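You operate a simulated robot arm through the tools that you are given. There is no shell and no other tool. Be economical: measure what you need, move in short steps, check, and stop when the job is done.

You are at the controls of a simulated robot arm. One attempt, no reset.

Task
Brush oil on the middle of the baking tray, set the large dough ball on it and press it flat.
Fine: the brush goes back in the crock; the other ball stays as it is. A coat counts when it lies all over at full strength: go over it till it gets no stronger.

The check looks at the end state, three seconds after you hand in, the way a careful person would. Anything else that was tipped, shoved, dropped, spilled or broken makes it a failure.

Robot
A 6-joint arm with a two-finger parallel gripper, fixed in place. Base frame: the origin is at the foot of the arm, x ahead of it, y to its left, z up; the work surface is at about z = 0.91. Units: m, degrees, N and s.
With the tool pointing down near the work surface it reaches from about 0.36 to 0.82 m from the base axis. Its first joint turns from -166.0 to 166.0 degrees. Payload 3.91 kg.
Tool frame: the origin (TCP) lies between the finger pads and is the grasp point; the fingertips stand 0.03 m ahead of it; z points along the fingers, y is the line along which they close. Largest opening 0.11 m; finger width 0.02, thickness 0.01; the body of the gripper, 0.048 by 0.112 m, starts 0.055 m behind the TCP.
Orientation is told as [roll, pitch, yaw] about the base's x, y, z axes, in that order, counted from this pose: with the fingers straight down and closing along the base's y, the tool's x points along the base's -x, its y along +y and its z along -z.

Tools
- The arm moves only by the tool nudge_tool. Its argument "motion" is a list of rows, each an object of numbers (a shift or turn left out is 0, a gripper value left out holds the last): "tx", "ty", "tz": the shift along the tool's x, y, z in m; "ax", "ay", "az": the turn, a rotation vector about the tool's x, y, z in degrees; "gripper": the finger opening in m, from 0 to 0.11. In form: [{"tx": .., "ty": .., "tz": .., "ax": .., "ay": .., "az": .., "gripper": ..}, ...]. A call has 1 to 12 rows; each row shifts and turns the commanded pose from where the row before left it, along the tool's axes as they then stand. A row lasts 0.2 s, in which the tool goes at most 0.05 m and 8.6 degrees; a call with a longer step from one row to the next is refused whole, and so is a gripper value outside its range. A pose out of reach is approached as far as the arm can. The call stops where the force on the tool passes 40 N (or 10 N more than at its start, if that is more) or the arm is blocked; 0.2 s more then pass. The fingers move at their own pace (about 0.045 m/s each) and stop on an object; they squeeze with about 30 N. The grip force told is the motor's: it shows also when the fingers shut on nothing. Time passes only in rows, and 0.2 s behind the last, so rows that do not move let the fingers close. The reply holds the time, the measured pose of the TCP, the force on the tool along the base axes, the opening and the grip force, in the units named above and with some noise, with the torque about the TCP (base axes, N m) and any sound that the robot's microphone picked up, and new pictures: "show" is both (left out), scene, wrist or none.
- Cameras (640 x 400 px; columns grow to the right, rows downward): "scene" is fixed at [0.0494, 0.6498, 1.5586]; the picture's right is [-0.50, -0.86, 0.00], its down [-0.73, 0.42, -0.54] and it looks along [0.47, -0.27, -0.84] (base axes); focal length 214 px, centre (320, 200). "wrist" rides on the gripper at [0.077, 0.007, -0.114] in the tool frame; the picture's right is [-0.09, 1.00, 0.00], its down [-0.80, -0.07, -0.59] and it looks along [-0.59, -0.05, 0.80] (tool axes); focal length 270 px, centre (320, 200). There is no depth. A picture from a camera that has moved, and an enlarged one, comes with that camera's place and axes in the base frame and with its lens.
- lift_body(by): slides the trunk up (or, below 0, down) by that many m; the arm rides with it, the base frame stays. It gives what a move gives, with no picture.
- inspect(camera, box): a new picture of the part [left, top, right, bottom] of that camera's present view, enlarged. No time passes.
- hand_in(): hands the job in; it is judged then, once.

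Go step by step. Nothing tells you positions but the pictures and the camera data: compare them with the known pose of the tool, close in by small moves and look again before you grip or let go. The budget is 120 turns and 200 pictures, counting those below and the enlarged ones. Unless the task says otherwise, let go and move clear before handing in, and close with one line.

The tools are called after "Call:" as a command line: name --argument value ..., lists and objects as JSON in quotes. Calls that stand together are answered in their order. nudge_tool: Moves the arm, as the interface text tells. Its arguments: {"type":"object","properties":{"motion":{"type":"array","items":{"type":"object","properties":{"tx":{"type":"number"},"ty":{"type":"number"},"tz":{"type":"number"},"ax":{"type":"number"},"ay":{"type":"number"},"az":{"type":"number"},"gripper":{"type":"number"}}}},"show":{"type":"string","enum":["both","scene","wrist","none"]}},"required":["motion"]} The other tools are called the same way: lift_body (by) slides the trunk up or down; inspect (camera, box) takes an enlarged picture of a part of a camera's view; hand_in () hands the job in.

At the start:

```text
time: 0.0
position: [0.3129, 0.3993, 1.3509]
tool_rot: [0.0, -0.1, 0.1]
contact_force: [-0.3, -0.5, 0.0]
wrist_torque: [0.01, -0.02, -0.01]
gripper_width: 0.1103
gripper_force: 0.0
trunk travel left (down, up): [-0.55, 0.06]
```

scene: 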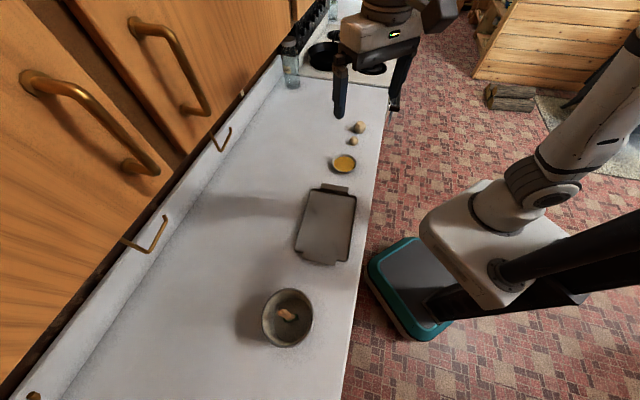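
wrist: 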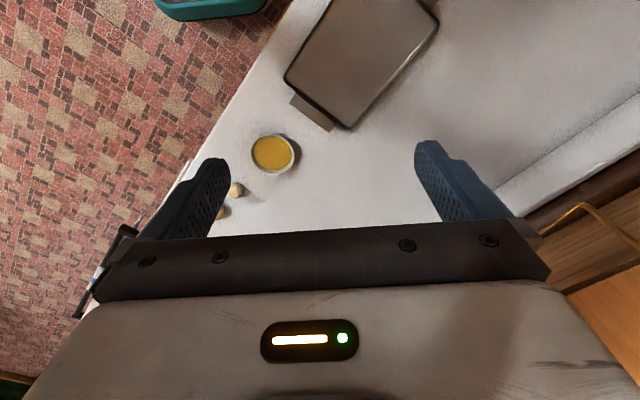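

The tray lies near (0.31, 0.48), the crock near (0.13, 0.70), the oil dish near (0.52, 0.27), and the balls near (0.67, 0.09) and (0.61, 0.16). I'll take closer looks at them first.

Call:
inspect --camera "scene" --box '[240, 270, 340, 360]'

Call:
inspect --camera "scene" --box '[270, 100, 400, 190]'

Call:
inspect --camera "scene" --box '[270, 170, 380, 270]'

```text
4.44 times, centred on (290, 315) of scene
camera zoom: at [0.0494, 0.6498, 1.5586], right [-0.5, -0.86, 0.0], down [-0.73, 0.42, -0.54], along [0.47, -0.27, -0.84], focal length 953 px, centre (453, -311)
```

zoom: 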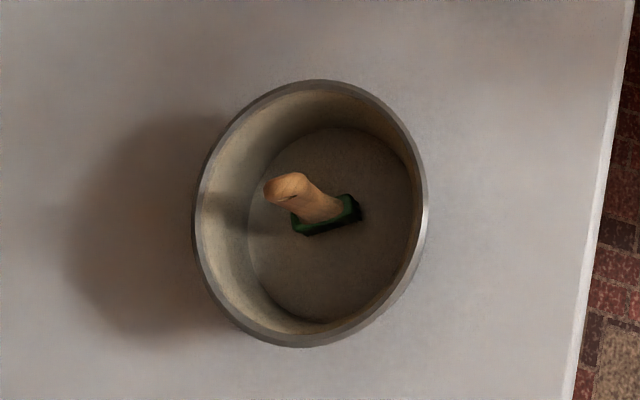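

```text
4.44 times, centred on (335, 145) of scene
camera zoom: at [0.0494, 0.6498, 1.5586], right [-0.5, -0.86, 0.0], down [-0.73, 0.42, -0.54], along [0.47, -0.27, -0.84], focal length 953 px, centre (253, 444)
```

zoom: 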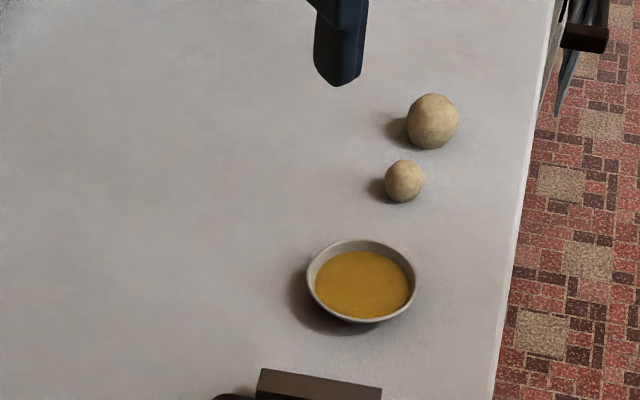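

```text
4.00 times, centred on (325, 220) of scene
camera zoom: at [0.0494, 0.6498, 1.5586], right [-0.5, -0.86, 0.0], down [-0.73, 0.42, -0.54], along [0.47, -0.27, -0.84], focal length 858 px, centre (300, 120)
```

zoom: 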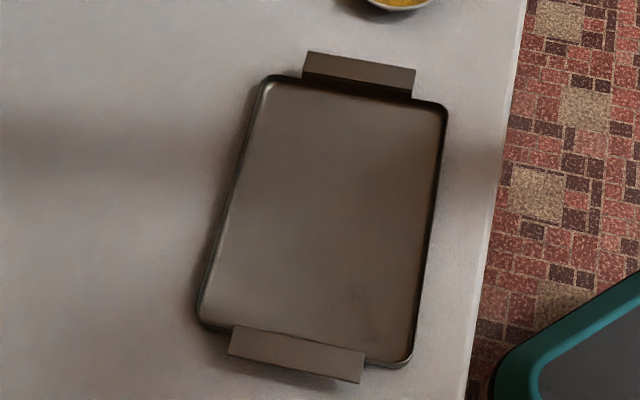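

Brush stands upright in the crock, handle up, at about (0.12, 0.69). I move above it high up and look with the wrist camera.

Call:
nudge_tool --motion '[{"tx": 0.026, "ty": 0.032}, {"tx": 0.026, "ty": 0.032}, {"tx": 0.026, "ty": 0.032}, {"tx": 0.026, "ty": 0.032}, {"tx": 0.026, "ty": 0.032}, {"tx": 0.026, "ty": 0.032}, {"tx": 0.026, "ty": 0.032}, {"tx": 0.026, "ty": 0.032}, {"tx": 0.025, "ty": 0.035}, {}, {}]'

```text
time: 2.4
position: [0.0846, 0.6541, 1.3329]
tool_rot: [0.0, 0.0, -0.1]
contact_force: [1.2, 0.0, -0.5]
wrist_torque: [-0.03, 0.05, 0.01]
gripper_width: 0.1104
gripper_force: 0.0
out of reach, approached as far as the arm can: row 8, 9
trunk travel left (down, up): [-0.55, 0.06]
camera wrist: at [0.008, 0.6601, 1.4473], right [0.09, 1.0, 0.0], down [0.8, -0.07, 0.59], along [0.59, -0.05, -0.8], focal length 270 px, centre (320, 200)
```

scene: 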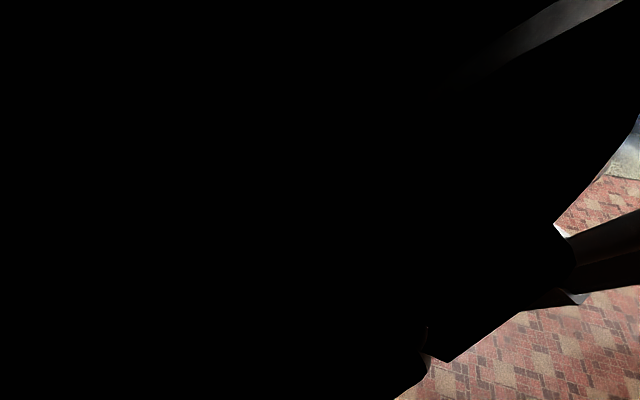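
wrist: 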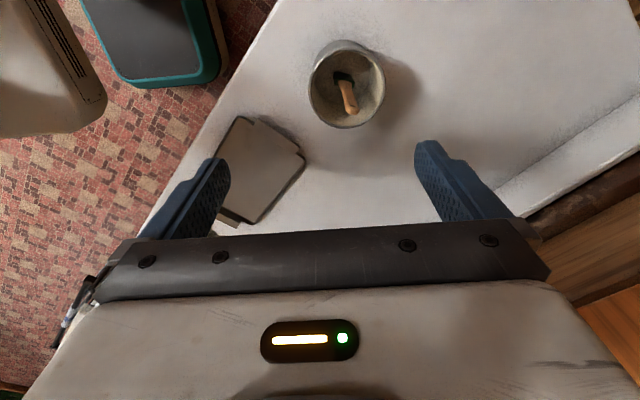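

The brush is upright, handle top around (0.118, 0.688, 1.127). I zoom in to see the head's orientation.

Call:
inspect --camera "wrist" --box '[290, 25, 410, 140]'

```text
3.48 times, centred on (350, 82) of wrist
camera zoom: at [0.008, 0.6601, 1.4473], right [0.09, 1.0, 0.0], down [0.8, -0.07, 0.59], along [0.59, -0.05, -0.8], focal length 940 px, centre (216, 609)
```

zoom: 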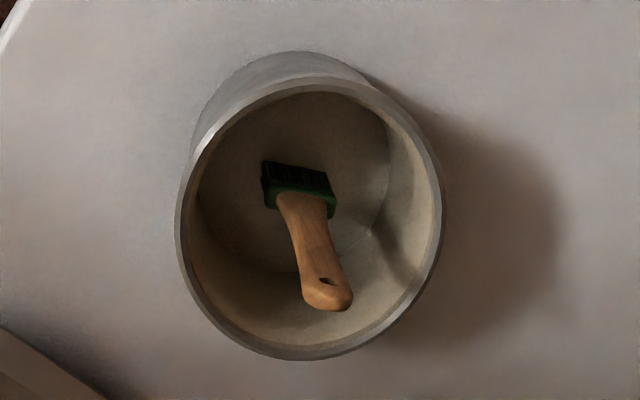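

The head's width runs roughly along y, slightly towards +x, so I'll grip the handle's flat faces with the tool yawed about 72°. Rotate and descend to just above the handle.

Call:
nudge_tool --motion '[{"tz": 0.012, "az": -8, "gripper": 0.06}, {"tz": 0.012, "az": -8}, {"tz": 0.012, "az": -8}, {"tz": 0.012, "az": -8}, {"tz": 0.012, "az": -8}, {"tz": 0.012, "az": -8}, {"tz": 0.01, "az": -8}, {"tz": 0.01, "az": -8}, {"tz": 0.01, "az": -8}, {}]' --show "wrist"

```text
time: 4.6
position: [0.0843, 0.6531, 1.2314]
tool_rot: [0.0, 0.0, 72.1]
contact_force: [0.1, 0.1, -0.1]
wrist_torque: [-0.02, 0.0, 0.01]
gripper_width: 0.0599
gripper_force: 0.0
trunk travel left (down, up): [-0.55, 0.06]
camera wrist: at [0.0548, 0.5819, 1.3462], right [-0.92, 0.39, 0.0], down [0.31, 0.74, 0.59], along [0.23, 0.55, -0.8], focal length 270 px, centre (320, 200)
```

wrist: 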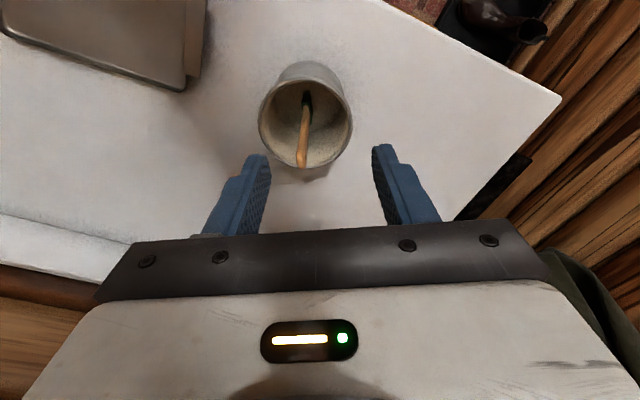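

Handle is edge-on as hoped. Centre over it, then check.

Call:
nudge_tool --motion '[{"tx": -0.022, "ty": -0.011}, {"tx": -0.0217, "ty": -0.0107}, {"tz": 0.03}, {}]' --show "both"

```text
time: 5.6
position: [0.1184, 0.6886, 1.2014]
tool_rot: [0.0, -0.1, 72.0]
contact_force: [-0.1, 0.6, -0.1]
wrist_torque: [-0.03, 0.0, 0.01]
gripper_width: 0.0602
gripper_force: 0.1
trunk travel left (down, up): [-0.55, 0.06]
camera wrist: at [0.0884, 0.6172, 1.316], right [-0.92, 0.39, 0.0], down [0.31, 0.74, 0.59], along [0.23, 0.55, -0.8], focal length 270 px, centre (320, 200)
```

scene: 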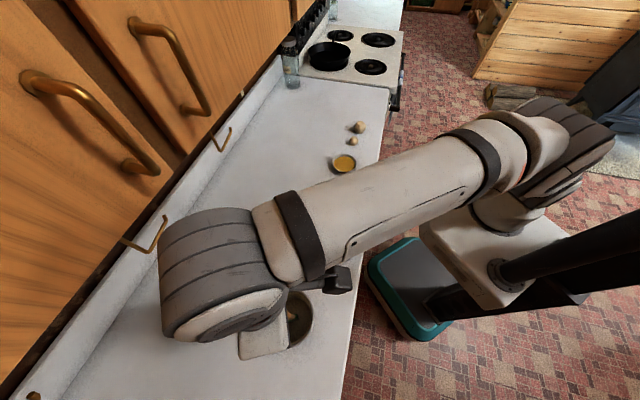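
wrist: 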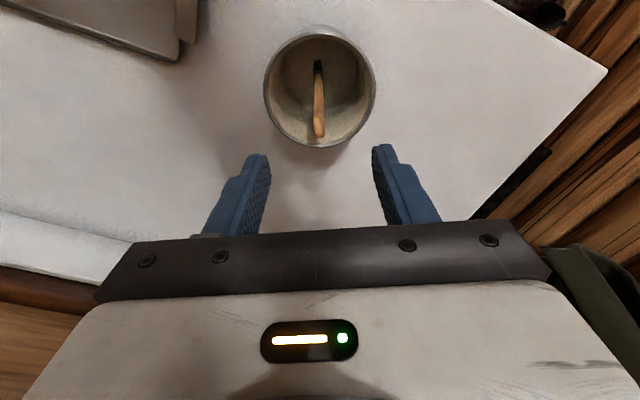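

Centred. Descend to z≈1.085 with the fingers astride the handle.

Call:
nudge_tool --motion '[{"tz": 0.03}, {"tz": 0.03}, {"tz": 0.03}, {"tz": 0.026}, {}]' --show "wrist"

```text
time: 6.8
position: [0.1183, 0.6884, 1.0852]
tool_rot: [0.0, -0.1, 72.1]
contact_force: [-0.5, 0.1, -0.5]
wrist_torque: [-0.03, 0.01, -0.03]
gripper_width: 0.0599
gripper_force: 0.1
trunk travel left (down, up): [-0.55, 0.06]
camera wrist: at [0.0889, 0.6174, 1.1992], right [-0.92, 0.39, 0.0], down [0.31, 0.74, 0.59], along [0.23, 0.55, -0.8], focal length 270 px, centre (320, 200)
```

wrist: 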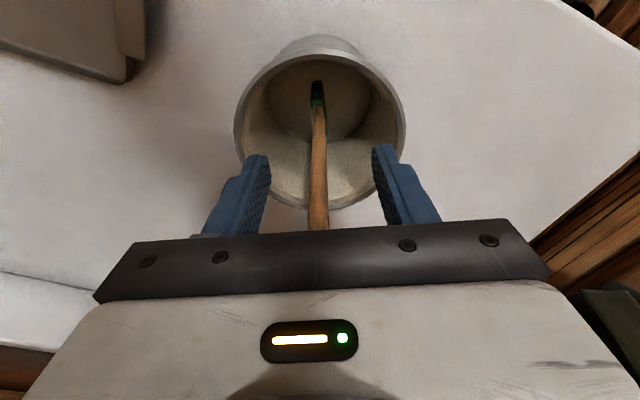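

Handle is between the fingers. Close on it.

Call:
nudge_tool --motion '[{"gripper": 0.0}, {}, {}, {}, {}]' --show "wrist"

```text
time: 8.0
position: [0.1183, 0.6888, 1.0845]
tool_rot: [0.0, 0.0, 72.0]
contact_force: [-0.3, -0.6, 0.4]
wrist_torque: [0.02, -0.01, 0.01]
gripper_width: 0.0077
gripper_force: 30.4
trunk travel left (down, up): [-0.55, 0.06]
camera wrist: at [0.0889, 0.6174, 1.1995], right [-0.92, 0.39, 0.0], down [0.31, 0.74, 0.59], along [0.23, 0.55, -0.8], focal length 270 px, centre (320, 200)
```

wrist: 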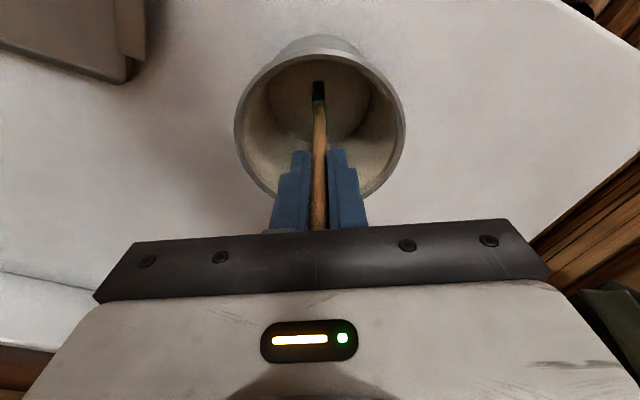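

Gripped. Lift straight out.

Call:
nudge_tool --motion '[{"tz": -0.02}, {"tz": -0.035}, {"tz": -0.04}, {"tz": -0.04}, {"tz": -0.03}, {"tz": -0.01}, {}]'

```text
time: 9.6
position: [0.1185, 0.6889, 1.26]
tool_rot: [-0.1, -0.1, 72.0]
contact_force: [-0.9, 0.2, -0.4]
wrist_torque: [-0.01, 0.01, -0.02]
gripper_width: 0.0076
gripper_force: 29.9
trunk travel left (down, up): [-0.55, 0.06]
camera wrist: at [0.089, 0.6172, 1.3756], right [-0.92, 0.39, 0.0], down [0.31, 0.74, 0.59], along [0.23, 0.55, -0.8], focal length 270 px, centre (320, 200)
```

scene: 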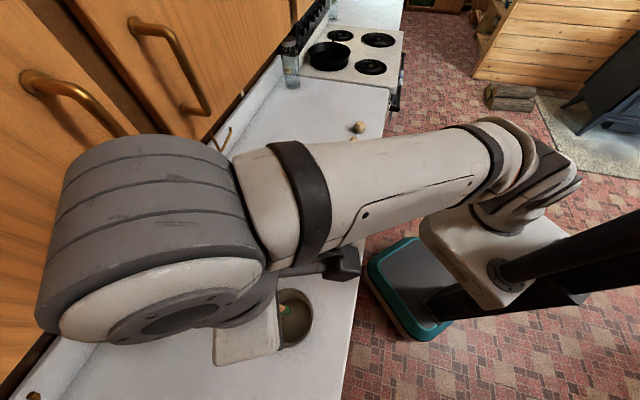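
wrist: 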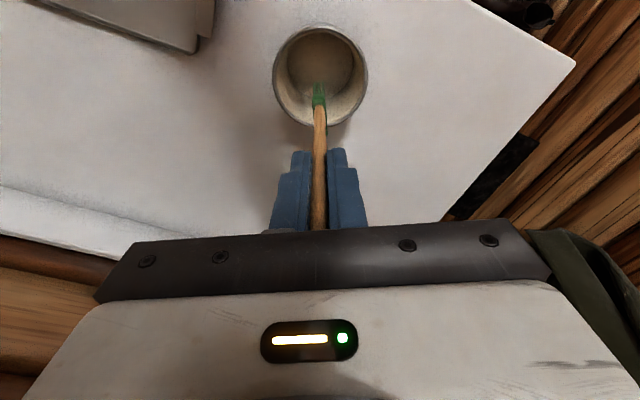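

Brush is out of the crock. Turn to yaw 48.5° (tray's axes), then carry it over towards the oil dish.

Call:
nudge_tool --motion '[{"az": 7.8}, {"az": 7.8}, {"az": 7.9}, {}]' --show "none"

Call:
nudge_tool --motion '[{"tx": 0.0041, "ty": -0.0462}, {"tx": 0.0041, "ty": -0.0462}, {"tx": 0.0041, "ty": -0.0462}, {"tx": 0.0041, "ty": -0.0462}, {"tx": 0.0041, "ty": -0.0462}, {"tx": 0.0041, "ty": -0.0462}, {"tx": 0.0041, "ty": -0.0462}, {"tx": 0.0041, "ty": -0.0462}, {"tx": 0.0041, "ty": -0.0462}, {"tx": 0.0041, "ty": -0.0462}, {"tx": 0.0041, "ty": -0.0462}, {"tx": 0.0041, "ty": -0.0462}]'

```text
time: 10.6
position: [0.119, 0.6897, 1.2611]
tool_rot: [-0.1, 0.1, 48.6]
contact_force: [0.3, 0.6, 0.3]
wrist_torque: [0.01, 0.02, -0.04]
gripper_width: 0.0079
gripper_force: 30.3
trunk travel left (down, up): [-0.55, 0.06]
```

```text
time: 13.2
position: [0.5028, 0.2843, 1.2589]
tool_rot: [0.0, 0.0, 48.4]
contact_force: [0.9, 0.9, -1.1]
wrist_torque: [-0.01, -0.03, -0.04]
gripper_width: 0.0075
gripper_force: 30.1
trunk travel left (down, up): [-0.55, 0.06]
camera wrist: at [0.447, 0.2302, 1.3745], right [-0.69, 0.73, 0.0], down [0.58, 0.55, 0.59], along [0.43, 0.41, -0.8], focal length 270 px, centre (320, 200)
```

scene: 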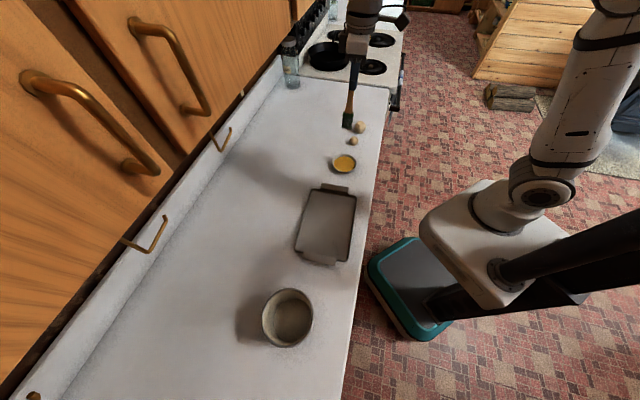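
wrist: 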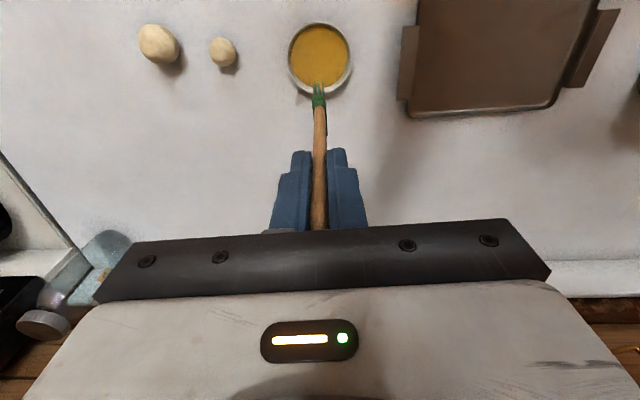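

Dish centre is about (0.50, 0.279), nearly under the brush. Descend to just above the oil.

Call:
nudge_tool --motion '[{"tx": 0.0057, "ty": -0.001}, {"tz": 0.04}, {"tz": 0.04}, {"tz": 0.04}, {"tz": 0.02}, {}]'

Call:
inspect --camera "scene" --box '[310, 110, 390, 190]'

```text
time: 14.6
position: [0.5004, 0.2785, 1.1198]
tool_rot: [0.0, 0.0, 48.5]
contact_force: [-0.3, -0.1, -0.5]
wrist_torque: [-0.01, -0.01, -0.02]
gripper_width: 0.0076
gripper_force: 30.2
trunk travel left (down, up): [-0.55, 0.06]
camera wrist: at [0.4428, 0.2264, 1.2346], right [-0.69, 0.73, 0.0], down [0.58, 0.55, 0.59], along [0.43, 0.41, -0.8], focal length 270 px, centre (320, 200)
```

scene: 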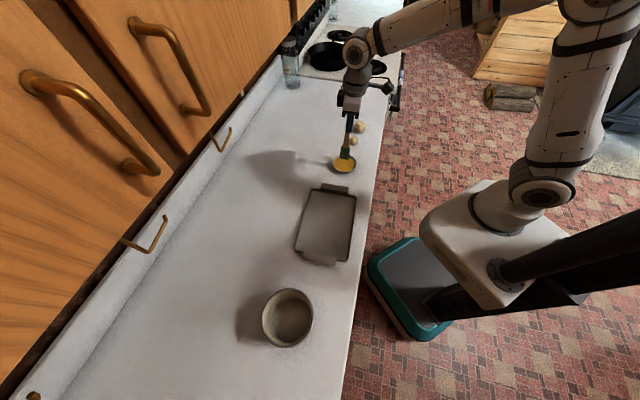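
wrist: 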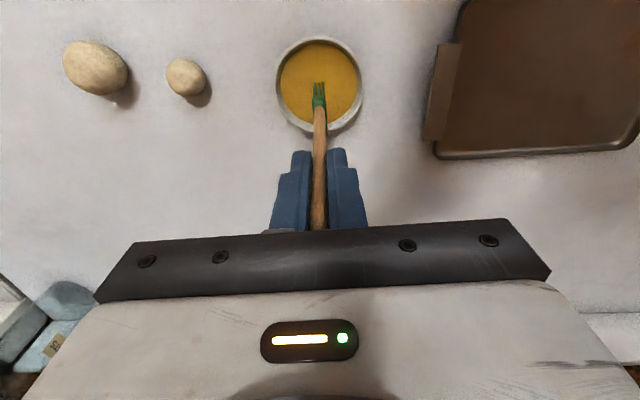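

```text
5.00 times, centred on (350, 150) of scene
camera zoom: at [0.0494, 0.6498, 1.5586], right [-0.5, -0.86, 0.0], down [-0.73, 0.42, -0.54], along [0.47, -0.27, -0.84], focal length 1072 px, centre (170, 450)
```

zoom: 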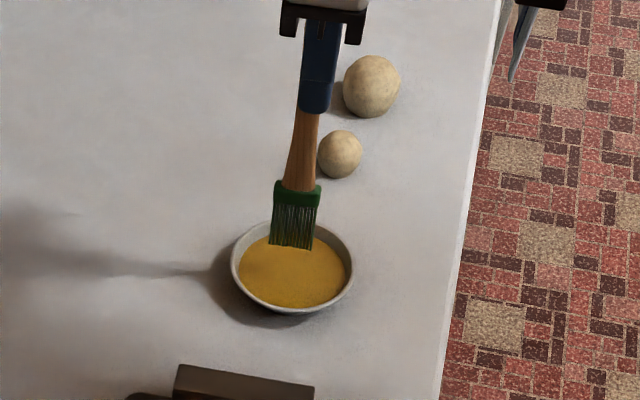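

Tip is about 0.166 below the TCP, just above the oil. Dip slowly.

Call:
nudge_tool --motion '[{"tz": 0.01}, {"tz": 0.01}, {"tz": 0.008}, {}]' --show "scene"

Call:
inspect --camera "scene" --box '[310, 110, 390, 190]'

```text
time: 15.6
position: [0.4988, 0.2793, 1.0916]
tool_rot: [0.0, 0.1, 48.4]
contact_force: [0.2, 0.5, -0.4]
wrist_torque: [-0.05, -0.02, 0.0]
gripper_width: 0.0076
gripper_force: 29.7
trunk travel left (down, up): [-0.55, 0.06]
```

scene: 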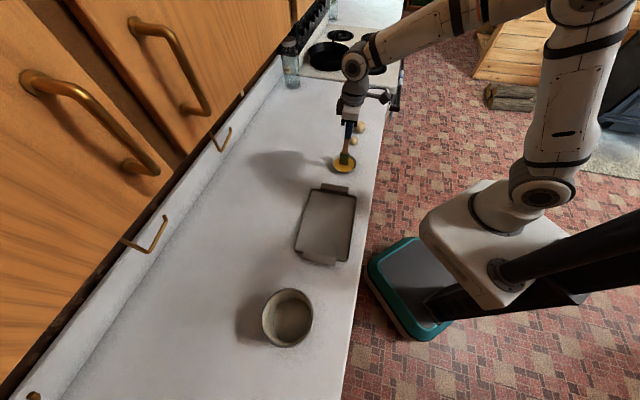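

```text
5.00 times, centred on (350, 150) of scene
camera zoom: at [0.0494, 0.6498, 1.5586], right [-0.5, -0.86, 0.0], down [-0.73, 0.42, -0.54], along [0.47, -0.27, -0.84], focal length 1072 px, centre (170, 450)
```

zoom: 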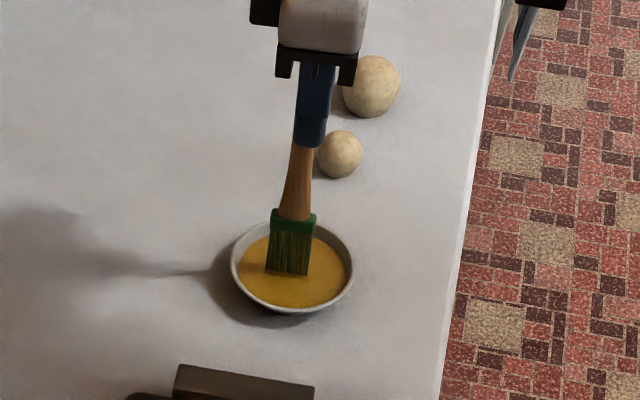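

Bristles are at the oil's surface; go a few mm deeper, watching force.

Call:
nudge_tool --motion '[{"tz": 0.003}, {"tz": 0.003}, {"tz": 0.002}, {}, {}]' --show "none"

Call:
inspect --camera "scene" --box '[325, 135, 370, 180]'

```text
time: 16.8
position: [0.4994, 0.2788, 1.0838]
tool_rot: [0.0, -0.1, 48.5]
contact_force: [1.6, 0.9, 25.9]
wrist_torque: [0.17, -0.21, -0.01]
gripper_width: 0.0081
gripper_force: 29.6
trunk travel left (down, up): [-0.55, 0.06]
```

```text
8.89 times, centred on (348, 158) of scene
camera zoom: at [0.0494, 0.6498, 1.5586], right [-0.5, -0.86, 0.0], down [-0.73, 0.42, -0.54], along [0.47, -0.27, -0.84], focal length 1906 px, centre (76, 578)
```

zoom: 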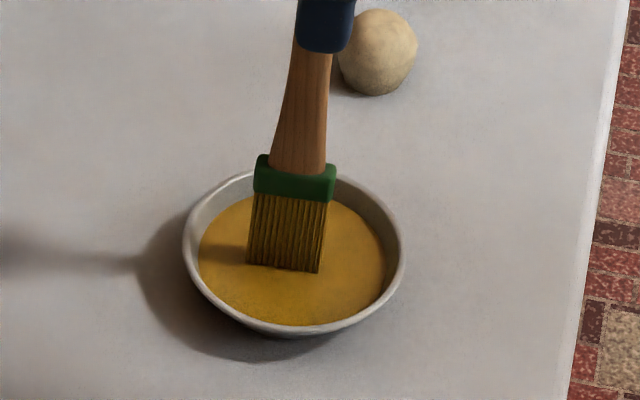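

Bristles are loaded (light bottom contact). Raise and let any drips fall into the dish.

Call:
nudge_tool --motion '[{"tz": -0.01}, {"tz": -0.03}, {"tz": -0.04}, {"tz": -0.02}, {}, {}, {}, {}, {}]' --show "both"

Call:
inspect --camera "scene" --box '[310, 110, 390, 190]'

```text
time: 18.8
position: [0.4976, 0.2799, 1.1855]
tool_rot: [0.0, 0.0, 48.6]
contact_force: [0.4, -0.1, -0.2]
wrist_torque: [-0.04, -0.05, -0.01]
gripper_width: 0.0078
gripper_force: 30.4
trunk travel left (down, up): [-0.55, 0.06]
camera wrist: at [0.4424, 0.2265, 1.2993], right [-0.69, 0.73, 0.0], down [0.58, 0.55, 0.59], along [0.43, 0.41, -0.8], focal length 270 px, centre (320, 200)
```

scene: 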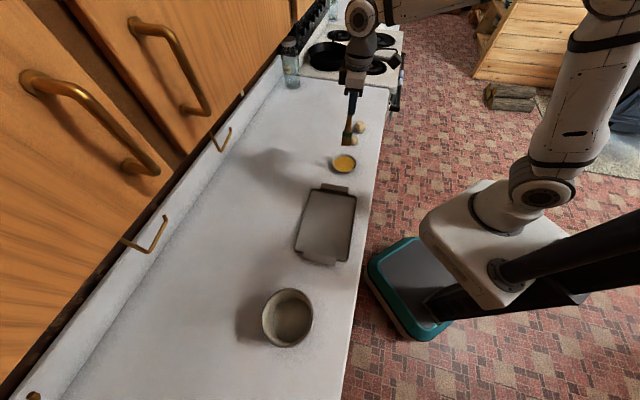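
wrist: 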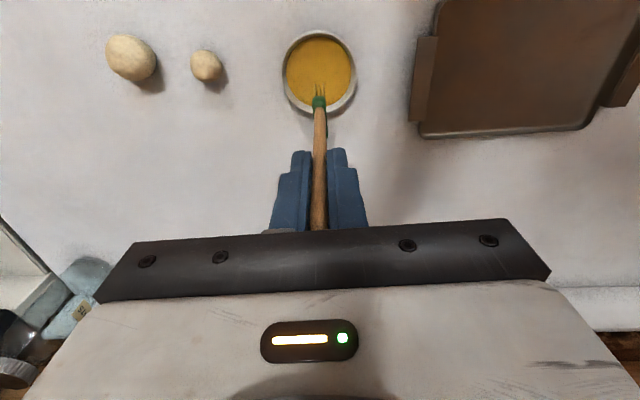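

```text
5.00 times, centred on (350, 150) of scene
camera zoom: at [0.0494, 0.6498, 1.5586], right [-0.5, -0.86, 0.0], down [-0.73, 0.42, -0.54], along [0.47, -0.27, -0.84], focal length 1072 px, centre (170, 450)
```

zoom: 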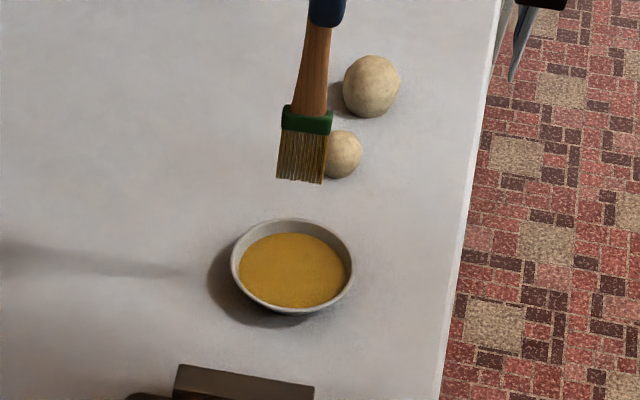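

Loaded, no drips seen. Move over the tray's centre and look.

Call:
nudge_tool --motion '[{"tx": -0.0033, "ty": 0.0428}, {"tx": -0.0033, "ty": 0.0428}, {"tx": -0.0033, "ty": 0.0428}, {"tx": -0.0033, "ty": 0.0428}, {"tx": -0.0033, "ty": 0.0428}, {"tx": -0.0033, "ty": 0.0428}, {}]'

```text
time: 20.4
position: [0.3189, 0.4639, 1.1845]
tool_rot: [-0.2, 0.0, 48.4]
contact_force: [0.8, -0.4, -0.9]
wrist_torque: [0.0, -0.01, -0.01]
gripper_width: 0.0074
gripper_force: 29.9
trunk travel left (down, up): [-0.55, 0.06]
camera wrist: at [0.2636, 0.4112, 1.2989], right [-0.69, 0.73, 0.0], down [0.58, 0.55, 0.59], along [0.43, 0.41, -0.8], focal length 270 px, centre (320, 200)
```

scene: 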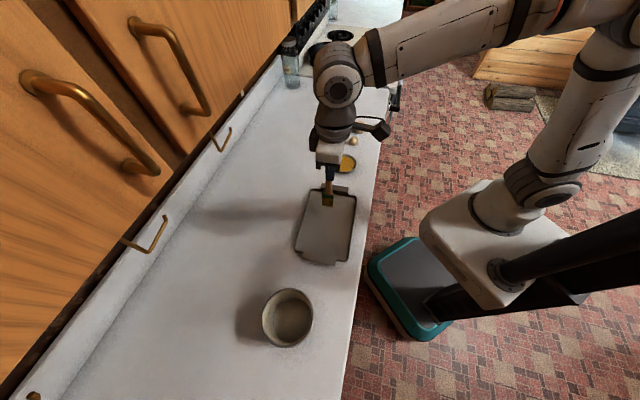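
wrist: 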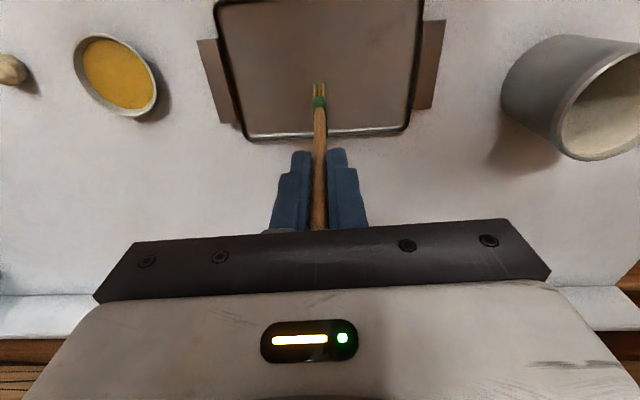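

The tray's centre is confirmed near (0.32, 0.466). Move to a start corner of the central patch and lower to light contact.

Call:
nudge_tool --motion '[{"tx": -0.02, "ty": -0.03}, {"tx": -0.025, "ty": -0.035}, {"tz": 0.04}, {"tz": 0.04}, {"tz": 0.014}, {}]' --show "none"

Call:
nudge_tool --motion '[{"tz": 0.002}, {"tz": 0.002}, {"tz": 0.001}, {}]' --show "both"

```text
time: 21.8
position: [0.3984, 0.4551, 1.0893]
tool_rot: [0.0, 0.0, 48.5]
contact_force: [-0.3, -0.3, 0.0]
wrist_torque: [-0.01, -0.05, -0.01]
gripper_width: 0.0075
gripper_force: 30.0
trunk travel left (down, up): [-0.55, 0.06]
```

```text
time: 22.8
position: [0.399, 0.4544, 1.0844]
tool_rot: [-0.1, 0.0, 48.5]
contact_force: [-0.5, 0.3, -0.8]
wrist_torque: [-0.04, 0.01, 0.0]
gripper_width: 0.0076
gripper_force: 29.6
trunk travel left (down, up): [-0.55, 0.06]
camera wrist: at [0.3422, 0.4018, 1.1994], right [-0.69, 0.73, 0.0], down [0.58, 0.55, 0.59], along [0.43, 0.41, -0.8], focal length 270 px, centre (320, 200)
```

scene: 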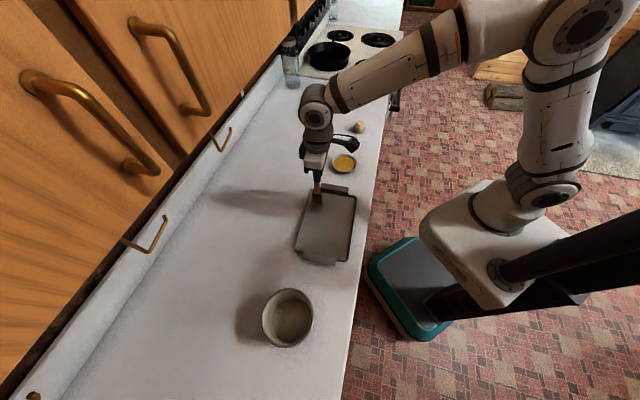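
wrist: 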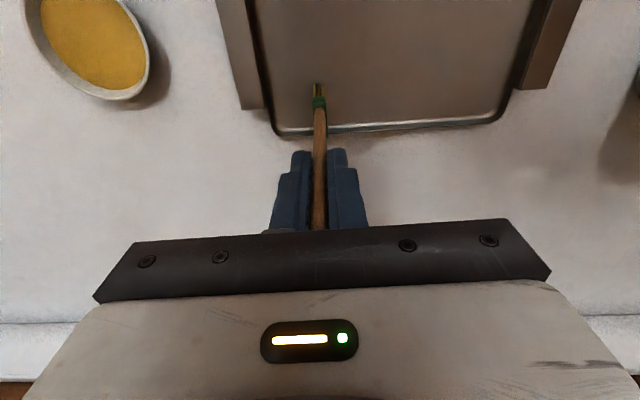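

No contact yet; lower a little more.

Call:
nudge_tool --motion '[{"tz": 0.001}, {"tz": 0.001}, {"tz": 0.001}, {}]' --show "none"

```text
time: 23.8
position: [0.3975, 0.4547, 1.0814]
tool_rot: [0.1, 0.1, 48.4]
contact_force: [0.5, 0.1, 0.1]
wrist_torque: [-0.02, 0.01, 0.02]
gripper_width: 0.0075
gripper_force: 30.1
trunk travel left (down, up): [-0.55, 0.06]
```

Call:
nudge_tool --motion '[{"tz": 0.001}, {"tz": 0.001}, {}]' --show "none"

Call:
inspect --camera "scene" --box '[285, 175, 365, 255]'

```text
time: 24.6
position: [0.3981, 0.4554, 1.0797]
tool_rot: [0.0, 0.1, 48.5]
contact_force: [-0.6, 0.0, -0.7]
wrist_torque: [-0.01, -0.02, -0.02]
gripper_width: 0.0074
gripper_force: 29.9
trunk travel left (down, up): [-0.55, 0.06]
```

```text
5.00 times, centred on (325, 215) of scene
camera zoom: at [0.0494, 0.6498, 1.5586], right [-0.5, -0.86, 0.0], down [-0.73, 0.42, -0.54], along [0.47, -0.27, -0.84], focal length 1072 px, centre (295, 125)
```

zoom: 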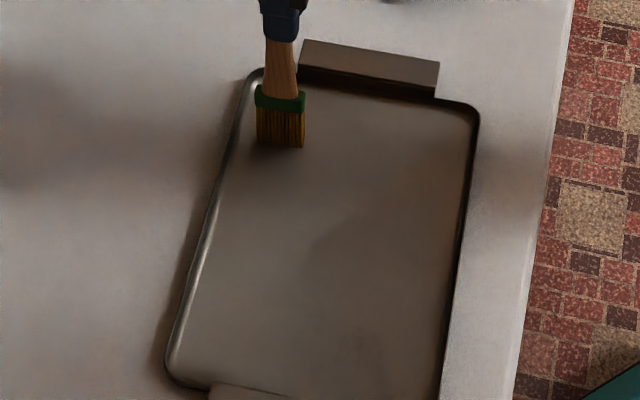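

Call:
nudge_tool --motion '[{"tz": 0.001}, {"tz": 0.001}, {}]' --show "none"

Call:
nudge_tool --motion '[{"tz": 0.001}, {"tz": 0.0005}, {}]' --show "none"

```text
time: 25.4
position: [0.3984, 0.455, 1.0768]
tool_rot: [0.0, -0.1, 48.5]
contact_force: [-0.6, 0.7, -0.4]
wrist_torque: [0.0, 0.02, 0.0]
gripper_width: 0.0076
gripper_force: 30.5
trunk travel left (down, up): [-0.55, 0.06]
```

```text
time: 26.2
position: [0.3977, 0.4544, 1.0765]
tool_rot: [0.0, 0.1, 48.6]
contact_force: [-0.1, 0.0, -0.8]
wrist_torque: [0.01, 0.01, -0.02]
gripper_width: 0.0075
gripper_force: 30.5
trunk travel left (down, up): [-0.55, 0.06]
```

Call:
nudge_tool --motion '[{"tz": 0.001}, {"tz": 0.001}, {}]' --show "none"

Call:
inspect --camera "scene" --box '[300, 175, 345, 220]'

```text
time: 27.0
position: [0.3979, 0.4562, 1.0767]
tool_rot: [0.0, -0.1, 48.5]
contact_force: [-0.2, 0.5, 8.7]
wrist_torque: [0.02, -0.01, -0.01]
gripper_width: 0.0076
gripper_force: 30.2
trunk travel left (down, up): [-0.55, 0.06]
```

```text
8.89 times, centred on (322, 198) of scene
camera zoom: at [0.0494, 0.6498, 1.5586], right [-0.5, -0.86, 0.0], down [-0.73, 0.42, -0.54], along [0.47, -0.27, -0.84], focal length 1906 px, centre (298, 222)
```

zoom: 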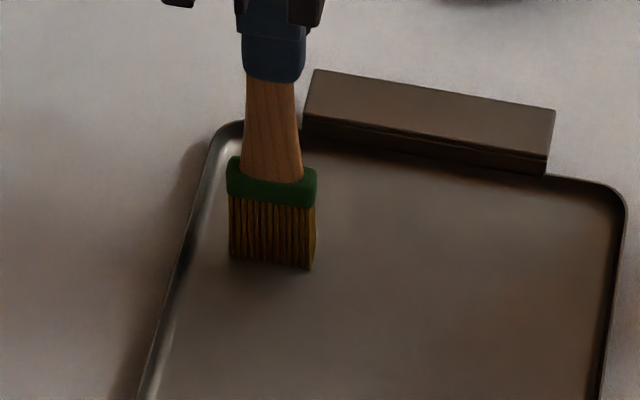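

Contact at ~9 N. Make a first stroke along the tray's length and look.

Call:
nudge_tool --motion '[{"ty": 0.02}, {"ty": 0.022}, {"ty": 0.022}, {"ty": 0.022}, {"ty": 0.022}, {"ty": 0.022}, {}]' --show "both"

Call:
inspect --camera "scene" --box '[285, 175, 365, 265]'

```text
time: 28.6
position: [0.2999, 0.5399, 1.0759]
tool_rot: [0.0, -0.2, 48.5]
contact_force: [4.2, -3.3, 17.5]
wrist_torque: [-0.54, -0.67, 0.0]
gripper_width: 0.0081
gripper_force: 30.1
trunk travel left (down, up): [-0.55, 0.06]
camera wrist: at [0.2441, 0.4867, 1.1904], right [-0.69, 0.73, 0.0], down [0.58, 0.55, 0.6], along [0.43, 0.41, -0.8], focal length 270 px, centre (320, 200)
```

scene: 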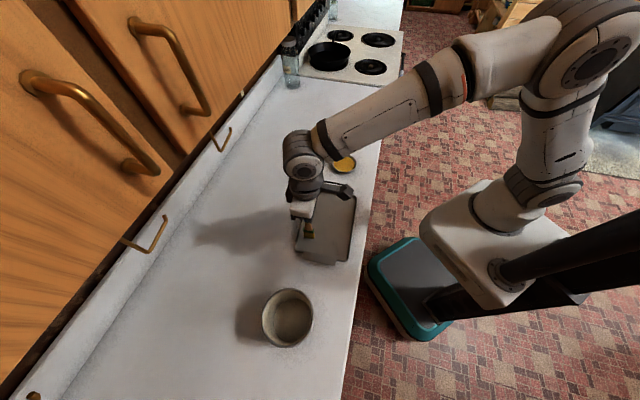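
wrist: 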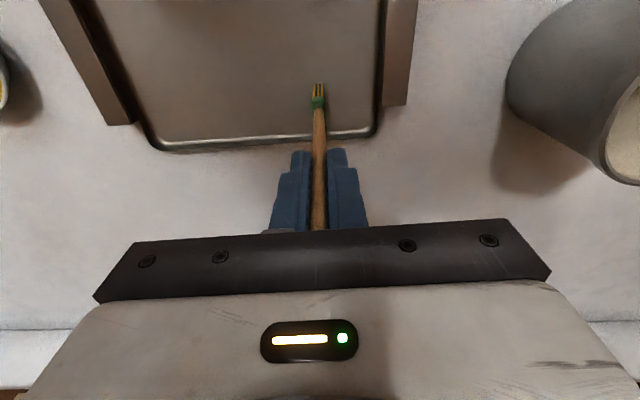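

```text
4.44 times, centred on (325, 220) of scene
camera zoom: at [0.0494, 0.6498, 1.5586], right [-0.5, -0.86, 0.0], down [-0.73, 0.42, -0.54], along [0.47, -0.27, -0.84], focal length 953 px, centre (298, 111)
```

zoom: 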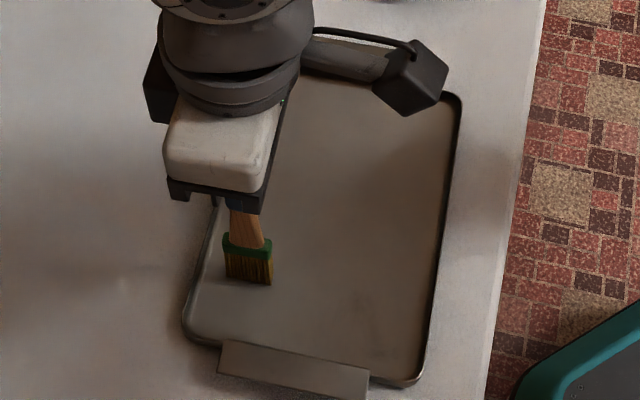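

Call:
inspect --camera "wrist" --box '[120, 0, 420, 170]'

```text
2.13 times, centred on (270, 85) of wrist
camera zoom: at [0.2441, 0.4867, 1.1904], right [-0.69, 0.73, 0.0], down [0.58, 0.55, 0.6], along [0.43, 0.41, -0.8], focal length 577 px, centre (427, 445)
```

zoom: 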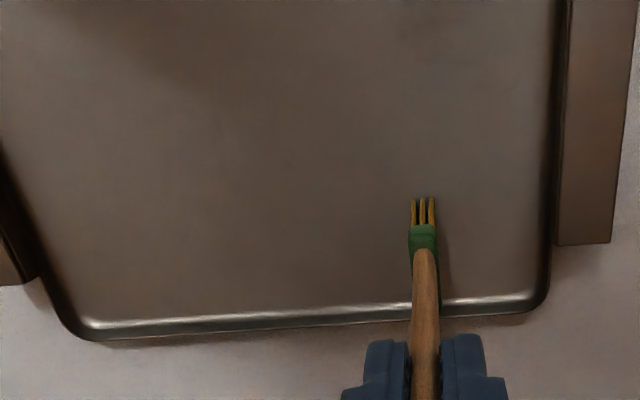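

No trace here; perhaps only the middle patch takes the coat. Do the next lane, nearer the centre.

Call:
nudge_tool --motion '[{"tx": 0.015, "tz": -0.0005}, {"tx": 0.015}, {"ty": -0.022}, {"ty": -0.022}, {"ty": -0.022}, {"ty": -0.022}, {"ty": -0.022}, {"ty": -0.022}, {}]' --show "wrist"

Call:
inspect --camera "scene" --box '[285, 175, 365, 265]'

```text
time: 30.6
position: [0.3781, 0.43, 1.0769]
tool_rot: [0.0, 0.0, 48.6]
contact_force: [-3.1, 2.4, 12.2]
wrist_torque: [0.29, 0.41, -0.03]
gripper_width: 0.0075
gripper_force: 30.3
trunk travel left (down, up): [-0.55, 0.06]
camera wrist: at [0.3227, 0.3769, 1.1904], right [-0.69, 0.73, 0.0], down [0.58, 0.55, 0.59], along [0.43, 0.41, -0.8], focal length 270 px, centre (320, 200)
```

wrist: 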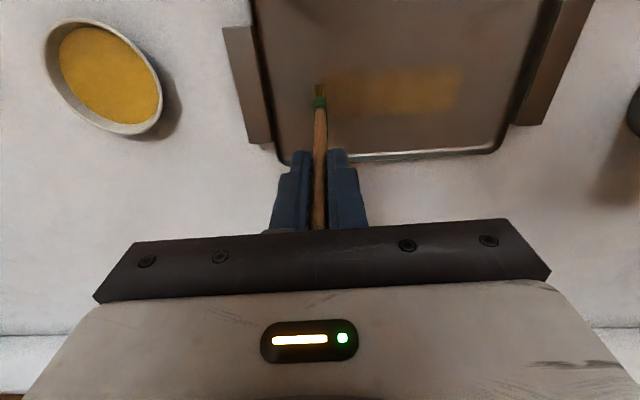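

```text
4.44 times, centred on (325, 220) of scene
camera zoom: at [0.0494, 0.6498, 1.5586], right [-0.5, -0.86, 0.0], down [-0.73, 0.42, -0.54], along [0.47, -0.27, -0.84], focal length 953 px, centre (298, 111)
```

zoom: 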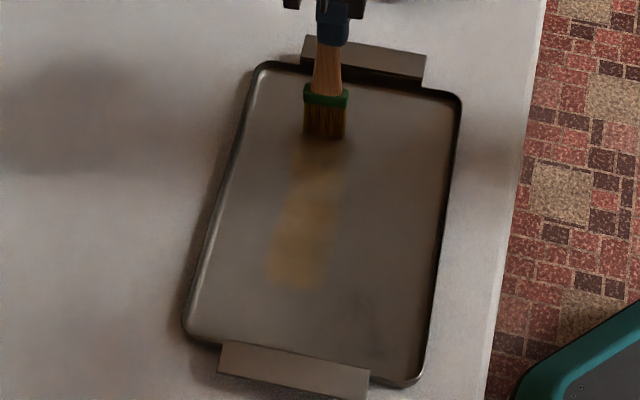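

A coat appears in this lane. Continue with the next lane.

Call:
nudge_tool --motion '[{"tx": 0.015}, {"tx": 0.015}, {"ty": 0.022}, {"ty": 0.022}, {"ty": 0.022}, {"ty": 0.022}, {"ty": 0.022}, {"ty": 0.022}, {}]' --show "wrist"

Call:
inspect --camera "scene" --box '[285, 175, 365, 265]'

```text
time: 32.6
position: [0.2602, 0.496, 1.0752]
tool_rot: [0.0, -0.1, 48.5]
contact_force: [2.5, -2.4, 10.9]
wrist_torque: [-0.27, -0.36, 0.0]
gripper_width: 0.0077
gripper_force: 29.8
trunk travel left (down, up): [-0.55, 0.06]
camera wrist: at [0.2052, 0.4431, 1.1903], right [-0.69, 0.73, 0.0], down [0.58, 0.55, 0.6], along [0.43, 0.41, -0.8], focal length 270 px, centre (320, 200)
```

wrist: 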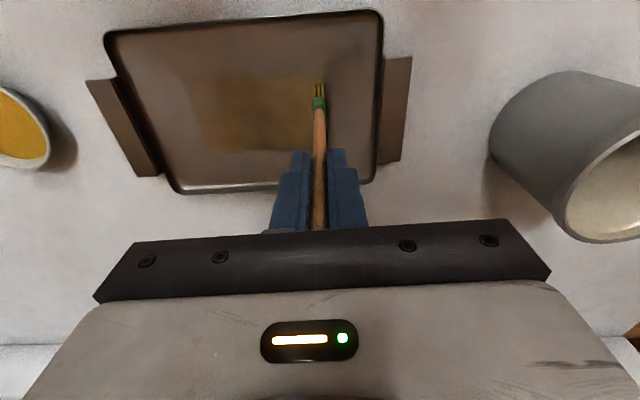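

```text
4.44 times, centred on (325, 220) of scene
camera zoom: at [0.0494, 0.6498, 1.5586], right [-0.5, -0.86, 0.0], down [-0.73, 0.42, -0.54], along [0.47, -0.27, -0.84], focal length 953 px, centre (298, 111)
```

zoom: 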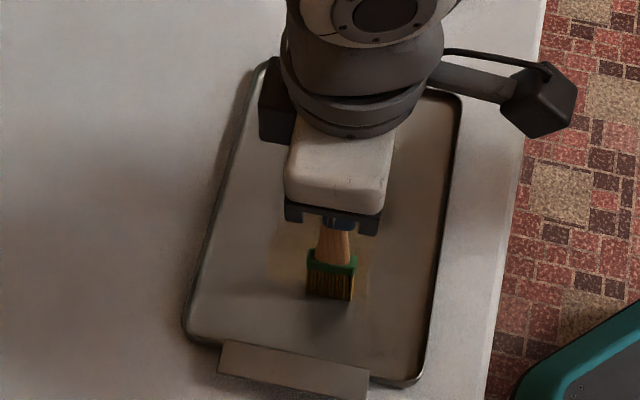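

Call:
nudge_tool --motion '[{"tx": 0.015}, {"tx": 0.012}, {"ty": -0.022}, {"ty": -0.022}, {"ty": -0.022}, {"ty": -0.022}, {"ty": -0.022}, {"ty": -0.022}, {}]' --show "wrist"

Call:
inspect --camera "scene" --box '[285, 175, 365, 265]'

```text
time: 34.6
position: [0.3409, 0.3891, 1.0749]
tool_rot: [0.1, -0.1, 48.5]
contact_force: [-2.0, 2.7, 15.3]
wrist_torque: [0.38, 0.44, 0.0]
gripper_width: 0.0078
gripper_force: 30.4
trunk travel left (down, up): [-0.55, 0.06]
camera wrist: at [0.2858, 0.3346, 1.1901], right [-0.69, 0.73, 0.0], down [0.58, 0.55, 0.6], along [0.43, 0.41, -0.8], focal length 270 px, centre (320, 200)
```

wrist: 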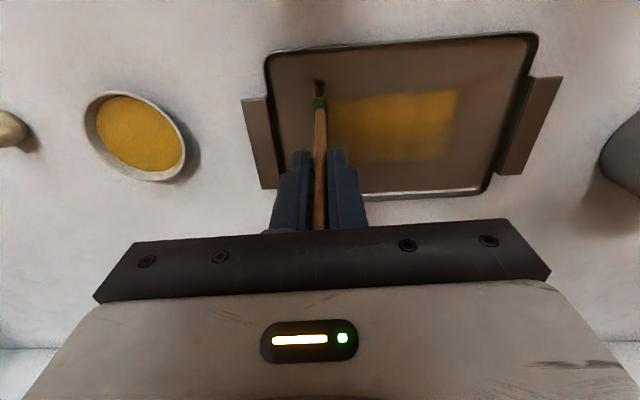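

```text
4.44 times, centred on (325, 220) of scene
camera zoom: at [0.0494, 0.6498, 1.5586], right [-0.5, -0.86, 0.0], down [-0.73, 0.42, -0.54], along [0.47, -0.27, -0.84], focal length 953 px, centre (298, 111)
```

zoom: 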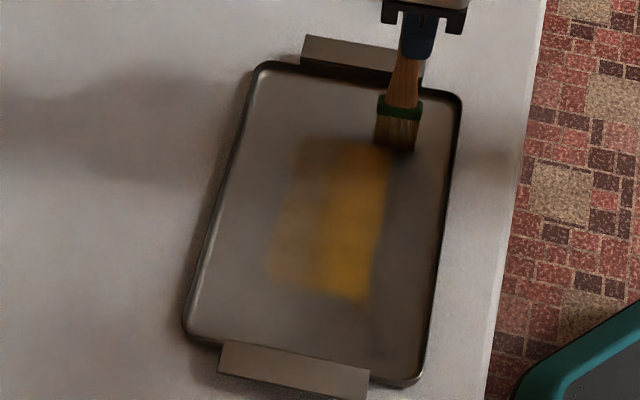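

The coat forms a rectangular patch of about 0.11 × 0.08 around the tray centre, uneven so far. Reload the brush.

Call:
nudge_tool --motion '[{"tz": -0.03}, {"tz": -0.04}, {"tz": -0.025}, {"tx": -0.0046, "ty": -0.0384}, {"tx": -0.0046, "ty": -0.0384}, {"tx": -0.0046, "ty": -0.0384}, {"tx": -0.0046, "ty": -0.0384}, {"tx": -0.0046, "ty": -0.0384}, {}]' --show "both"

Call:
inspect --camera "scene" --box '[285, 175, 365, 265]'

```text
time: 36.6
position: [0.5021, 0.2782, 1.1693]
tool_rot: [0.0, 0.0, 48.7]
contact_force: [0.0, 1.1, 0.2]
wrist_torque: [0.02, 0.0, -0.03]
gripper_width: 0.0077
gripper_force: 30.3
trunk travel left (down, up): [-0.55, 0.06]
camera wrist: at [0.4449, 0.2249, 1.2851], right [-0.69, 0.73, 0.0], down [0.58, 0.55, 0.59], along [0.43, 0.41, -0.8], focal length 270 px, centre (320, 200)
```

scene: 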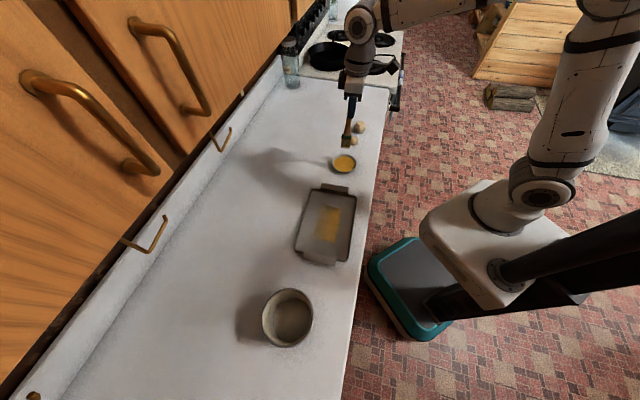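
wrist: 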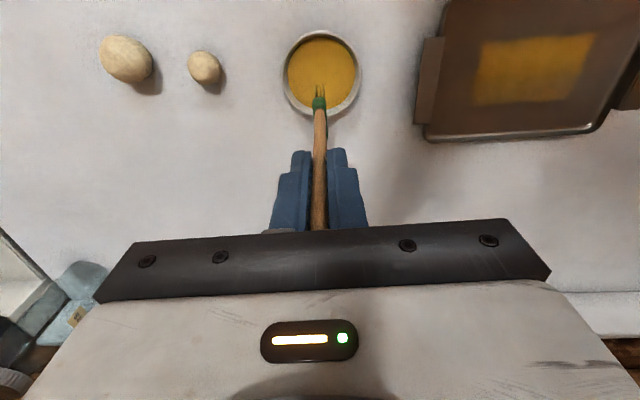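

```text
4.44 times, centred on (325, 220) of scene
camera zoom: at [0.0494, 0.6498, 1.5586], right [-0.5, -0.86, 0.0], down [-0.73, 0.42, -0.54], along [0.47, -0.27, -0.84], focal length 953 px, centre (298, 111)
```

zoom: 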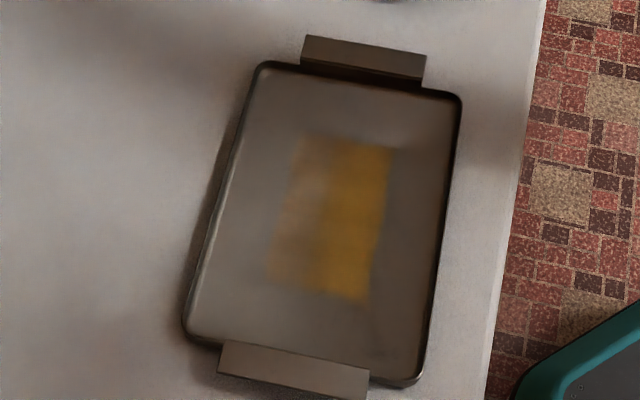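

The patch is well bounded and central. Dip again.

Call:
nudge_tool --motion '[{"tz": 0.04}, {"tz": 0.03}, {"tz": 0.008}, {"tz": 0.004}, {"tz": 0.0015}, {}]' --show "none"

Call:
inspect --camera "scene" --box '[325, 135, 370, 180]'

```text
time: 38.0
position: [0.502, 0.2783, 1.0863]
tool_rot: [0.0, -0.1, 48.5]
contact_force: [-0.3, 0.5, -0.3]
wrist_torque: [-0.02, -0.01, -0.01]
gripper_width: 0.0077
gripper_force: 30.1
trunk travel left (down, up): [-0.55, 0.06]
```

```text
8.89 times, centred on (348, 158) of scene
camera zoom: at [0.0494, 0.6498, 1.5586], right [-0.5, -0.86, 0.0], down [-0.73, 0.42, -0.54], along [0.47, -0.27, -0.84], focal length 1906 px, centre (76, 578)
```

zoom: 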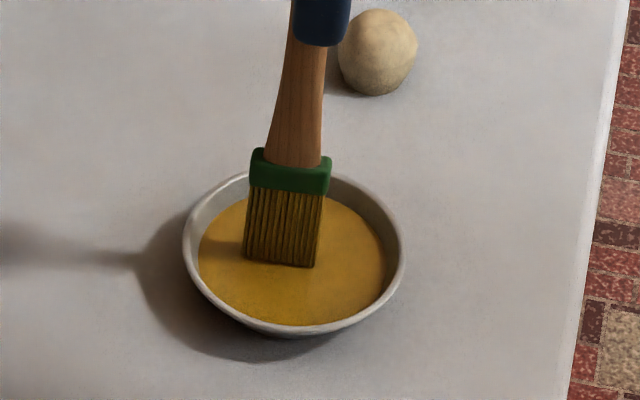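

Call:
nudge_tool --motion '[{"tz": 0.0015}, {"tz": 0.001}, {}, {}]' --show "none"

Call:
nudge_tool --motion '[{"tz": -0.015}, {"tz": -0.03}, {"tz": -0.04}, {}, {}, {}, {}]' --show "none"

Call:
inspect --camera "scene" --box '[310, 110, 390, 190]'

```text
time: 39.0
position: [0.5021, 0.2792, 1.0844]
tool_rot: [-0.1, -0.2, 48.5]
contact_force: [0.4, -0.5, 15.3]
wrist_torque: [-0.07, -0.08, -0.03]
gripper_width: 0.0075
gripper_force: 30.1
trunk travel left (down, up): [-0.55, 0.06]
```

```text
time: 40.6
position: [0.5032, 0.2778, 1.1689]
tool_rot: [0.0, 0.0, 48.4]
contact_force: [-0.6, -0.1, -0.9]
wrist_torque: [-0.01, 0.0, 0.0]
gripper_width: 0.0076
gripper_force: 29.4
trunk travel left (down, up): [-0.55, 0.06]
```

```text
5.00 times, centred on (350, 150) of scene
camera zoom: at [0.0494, 0.6498, 1.5586], right [-0.5, -0.86, 0.0], down [-0.73, 0.42, -0.54], along [0.47, -0.27, -0.84], focal length 1072 px, centre (170, 450)
```

zoom: 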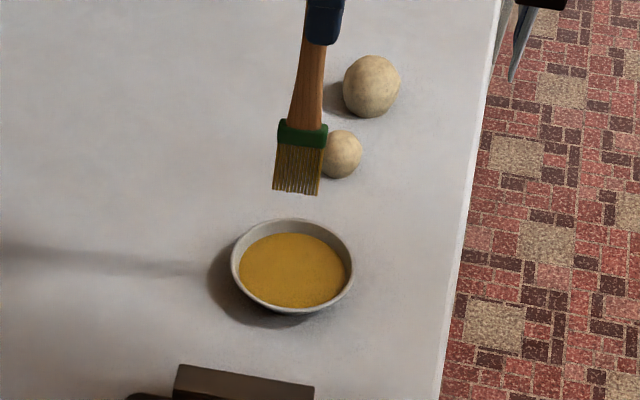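

Return to the fainter side of the patch, touch down, and go back and forth.

Call:
nudge_tool --motion '[{"tx": -0.009, "ty": 0.0387}, {"tx": -0.009, "ty": 0.0387}, {"tx": -0.009, "ty": 0.0387}, {"tx": -0.009, "ty": 0.0387}, {"tx": -0.009, "ty": 0.0387}, {"tz": 0.04}, {"tz": 0.04}, {"tz": 0.011}, {"tz": 0.002}, {}]' --show "none"

```text
time: 42.8
position: [0.3858, 0.44, 1.0759]
tool_rot: [0.0, 0.0, 48.5]
contact_force: [0.7, 0.4, -0.7]
wrist_torque: [0.03, -0.02, 0.02]
gripper_width: 0.0076
gripper_force: 29.9
trunk travel left (down, up): [-0.55, 0.06]
```

Call:
nudge_tool --motion '[{"tz": 0.001}, {"tz": 0.001}, {}]' --show "none"

```text
time: 43.6
position: [0.3852, 0.4399, 1.0743]
tool_rot: [-0.1, -0.2, 48.5]
contact_force: [1.5, -1.4, 12.4]
wrist_torque: [-0.11, -0.11, -0.01]
gripper_width: 0.0076
gripper_force: 30.2
trunk travel left (down, up): [-0.55, 0.06]
```

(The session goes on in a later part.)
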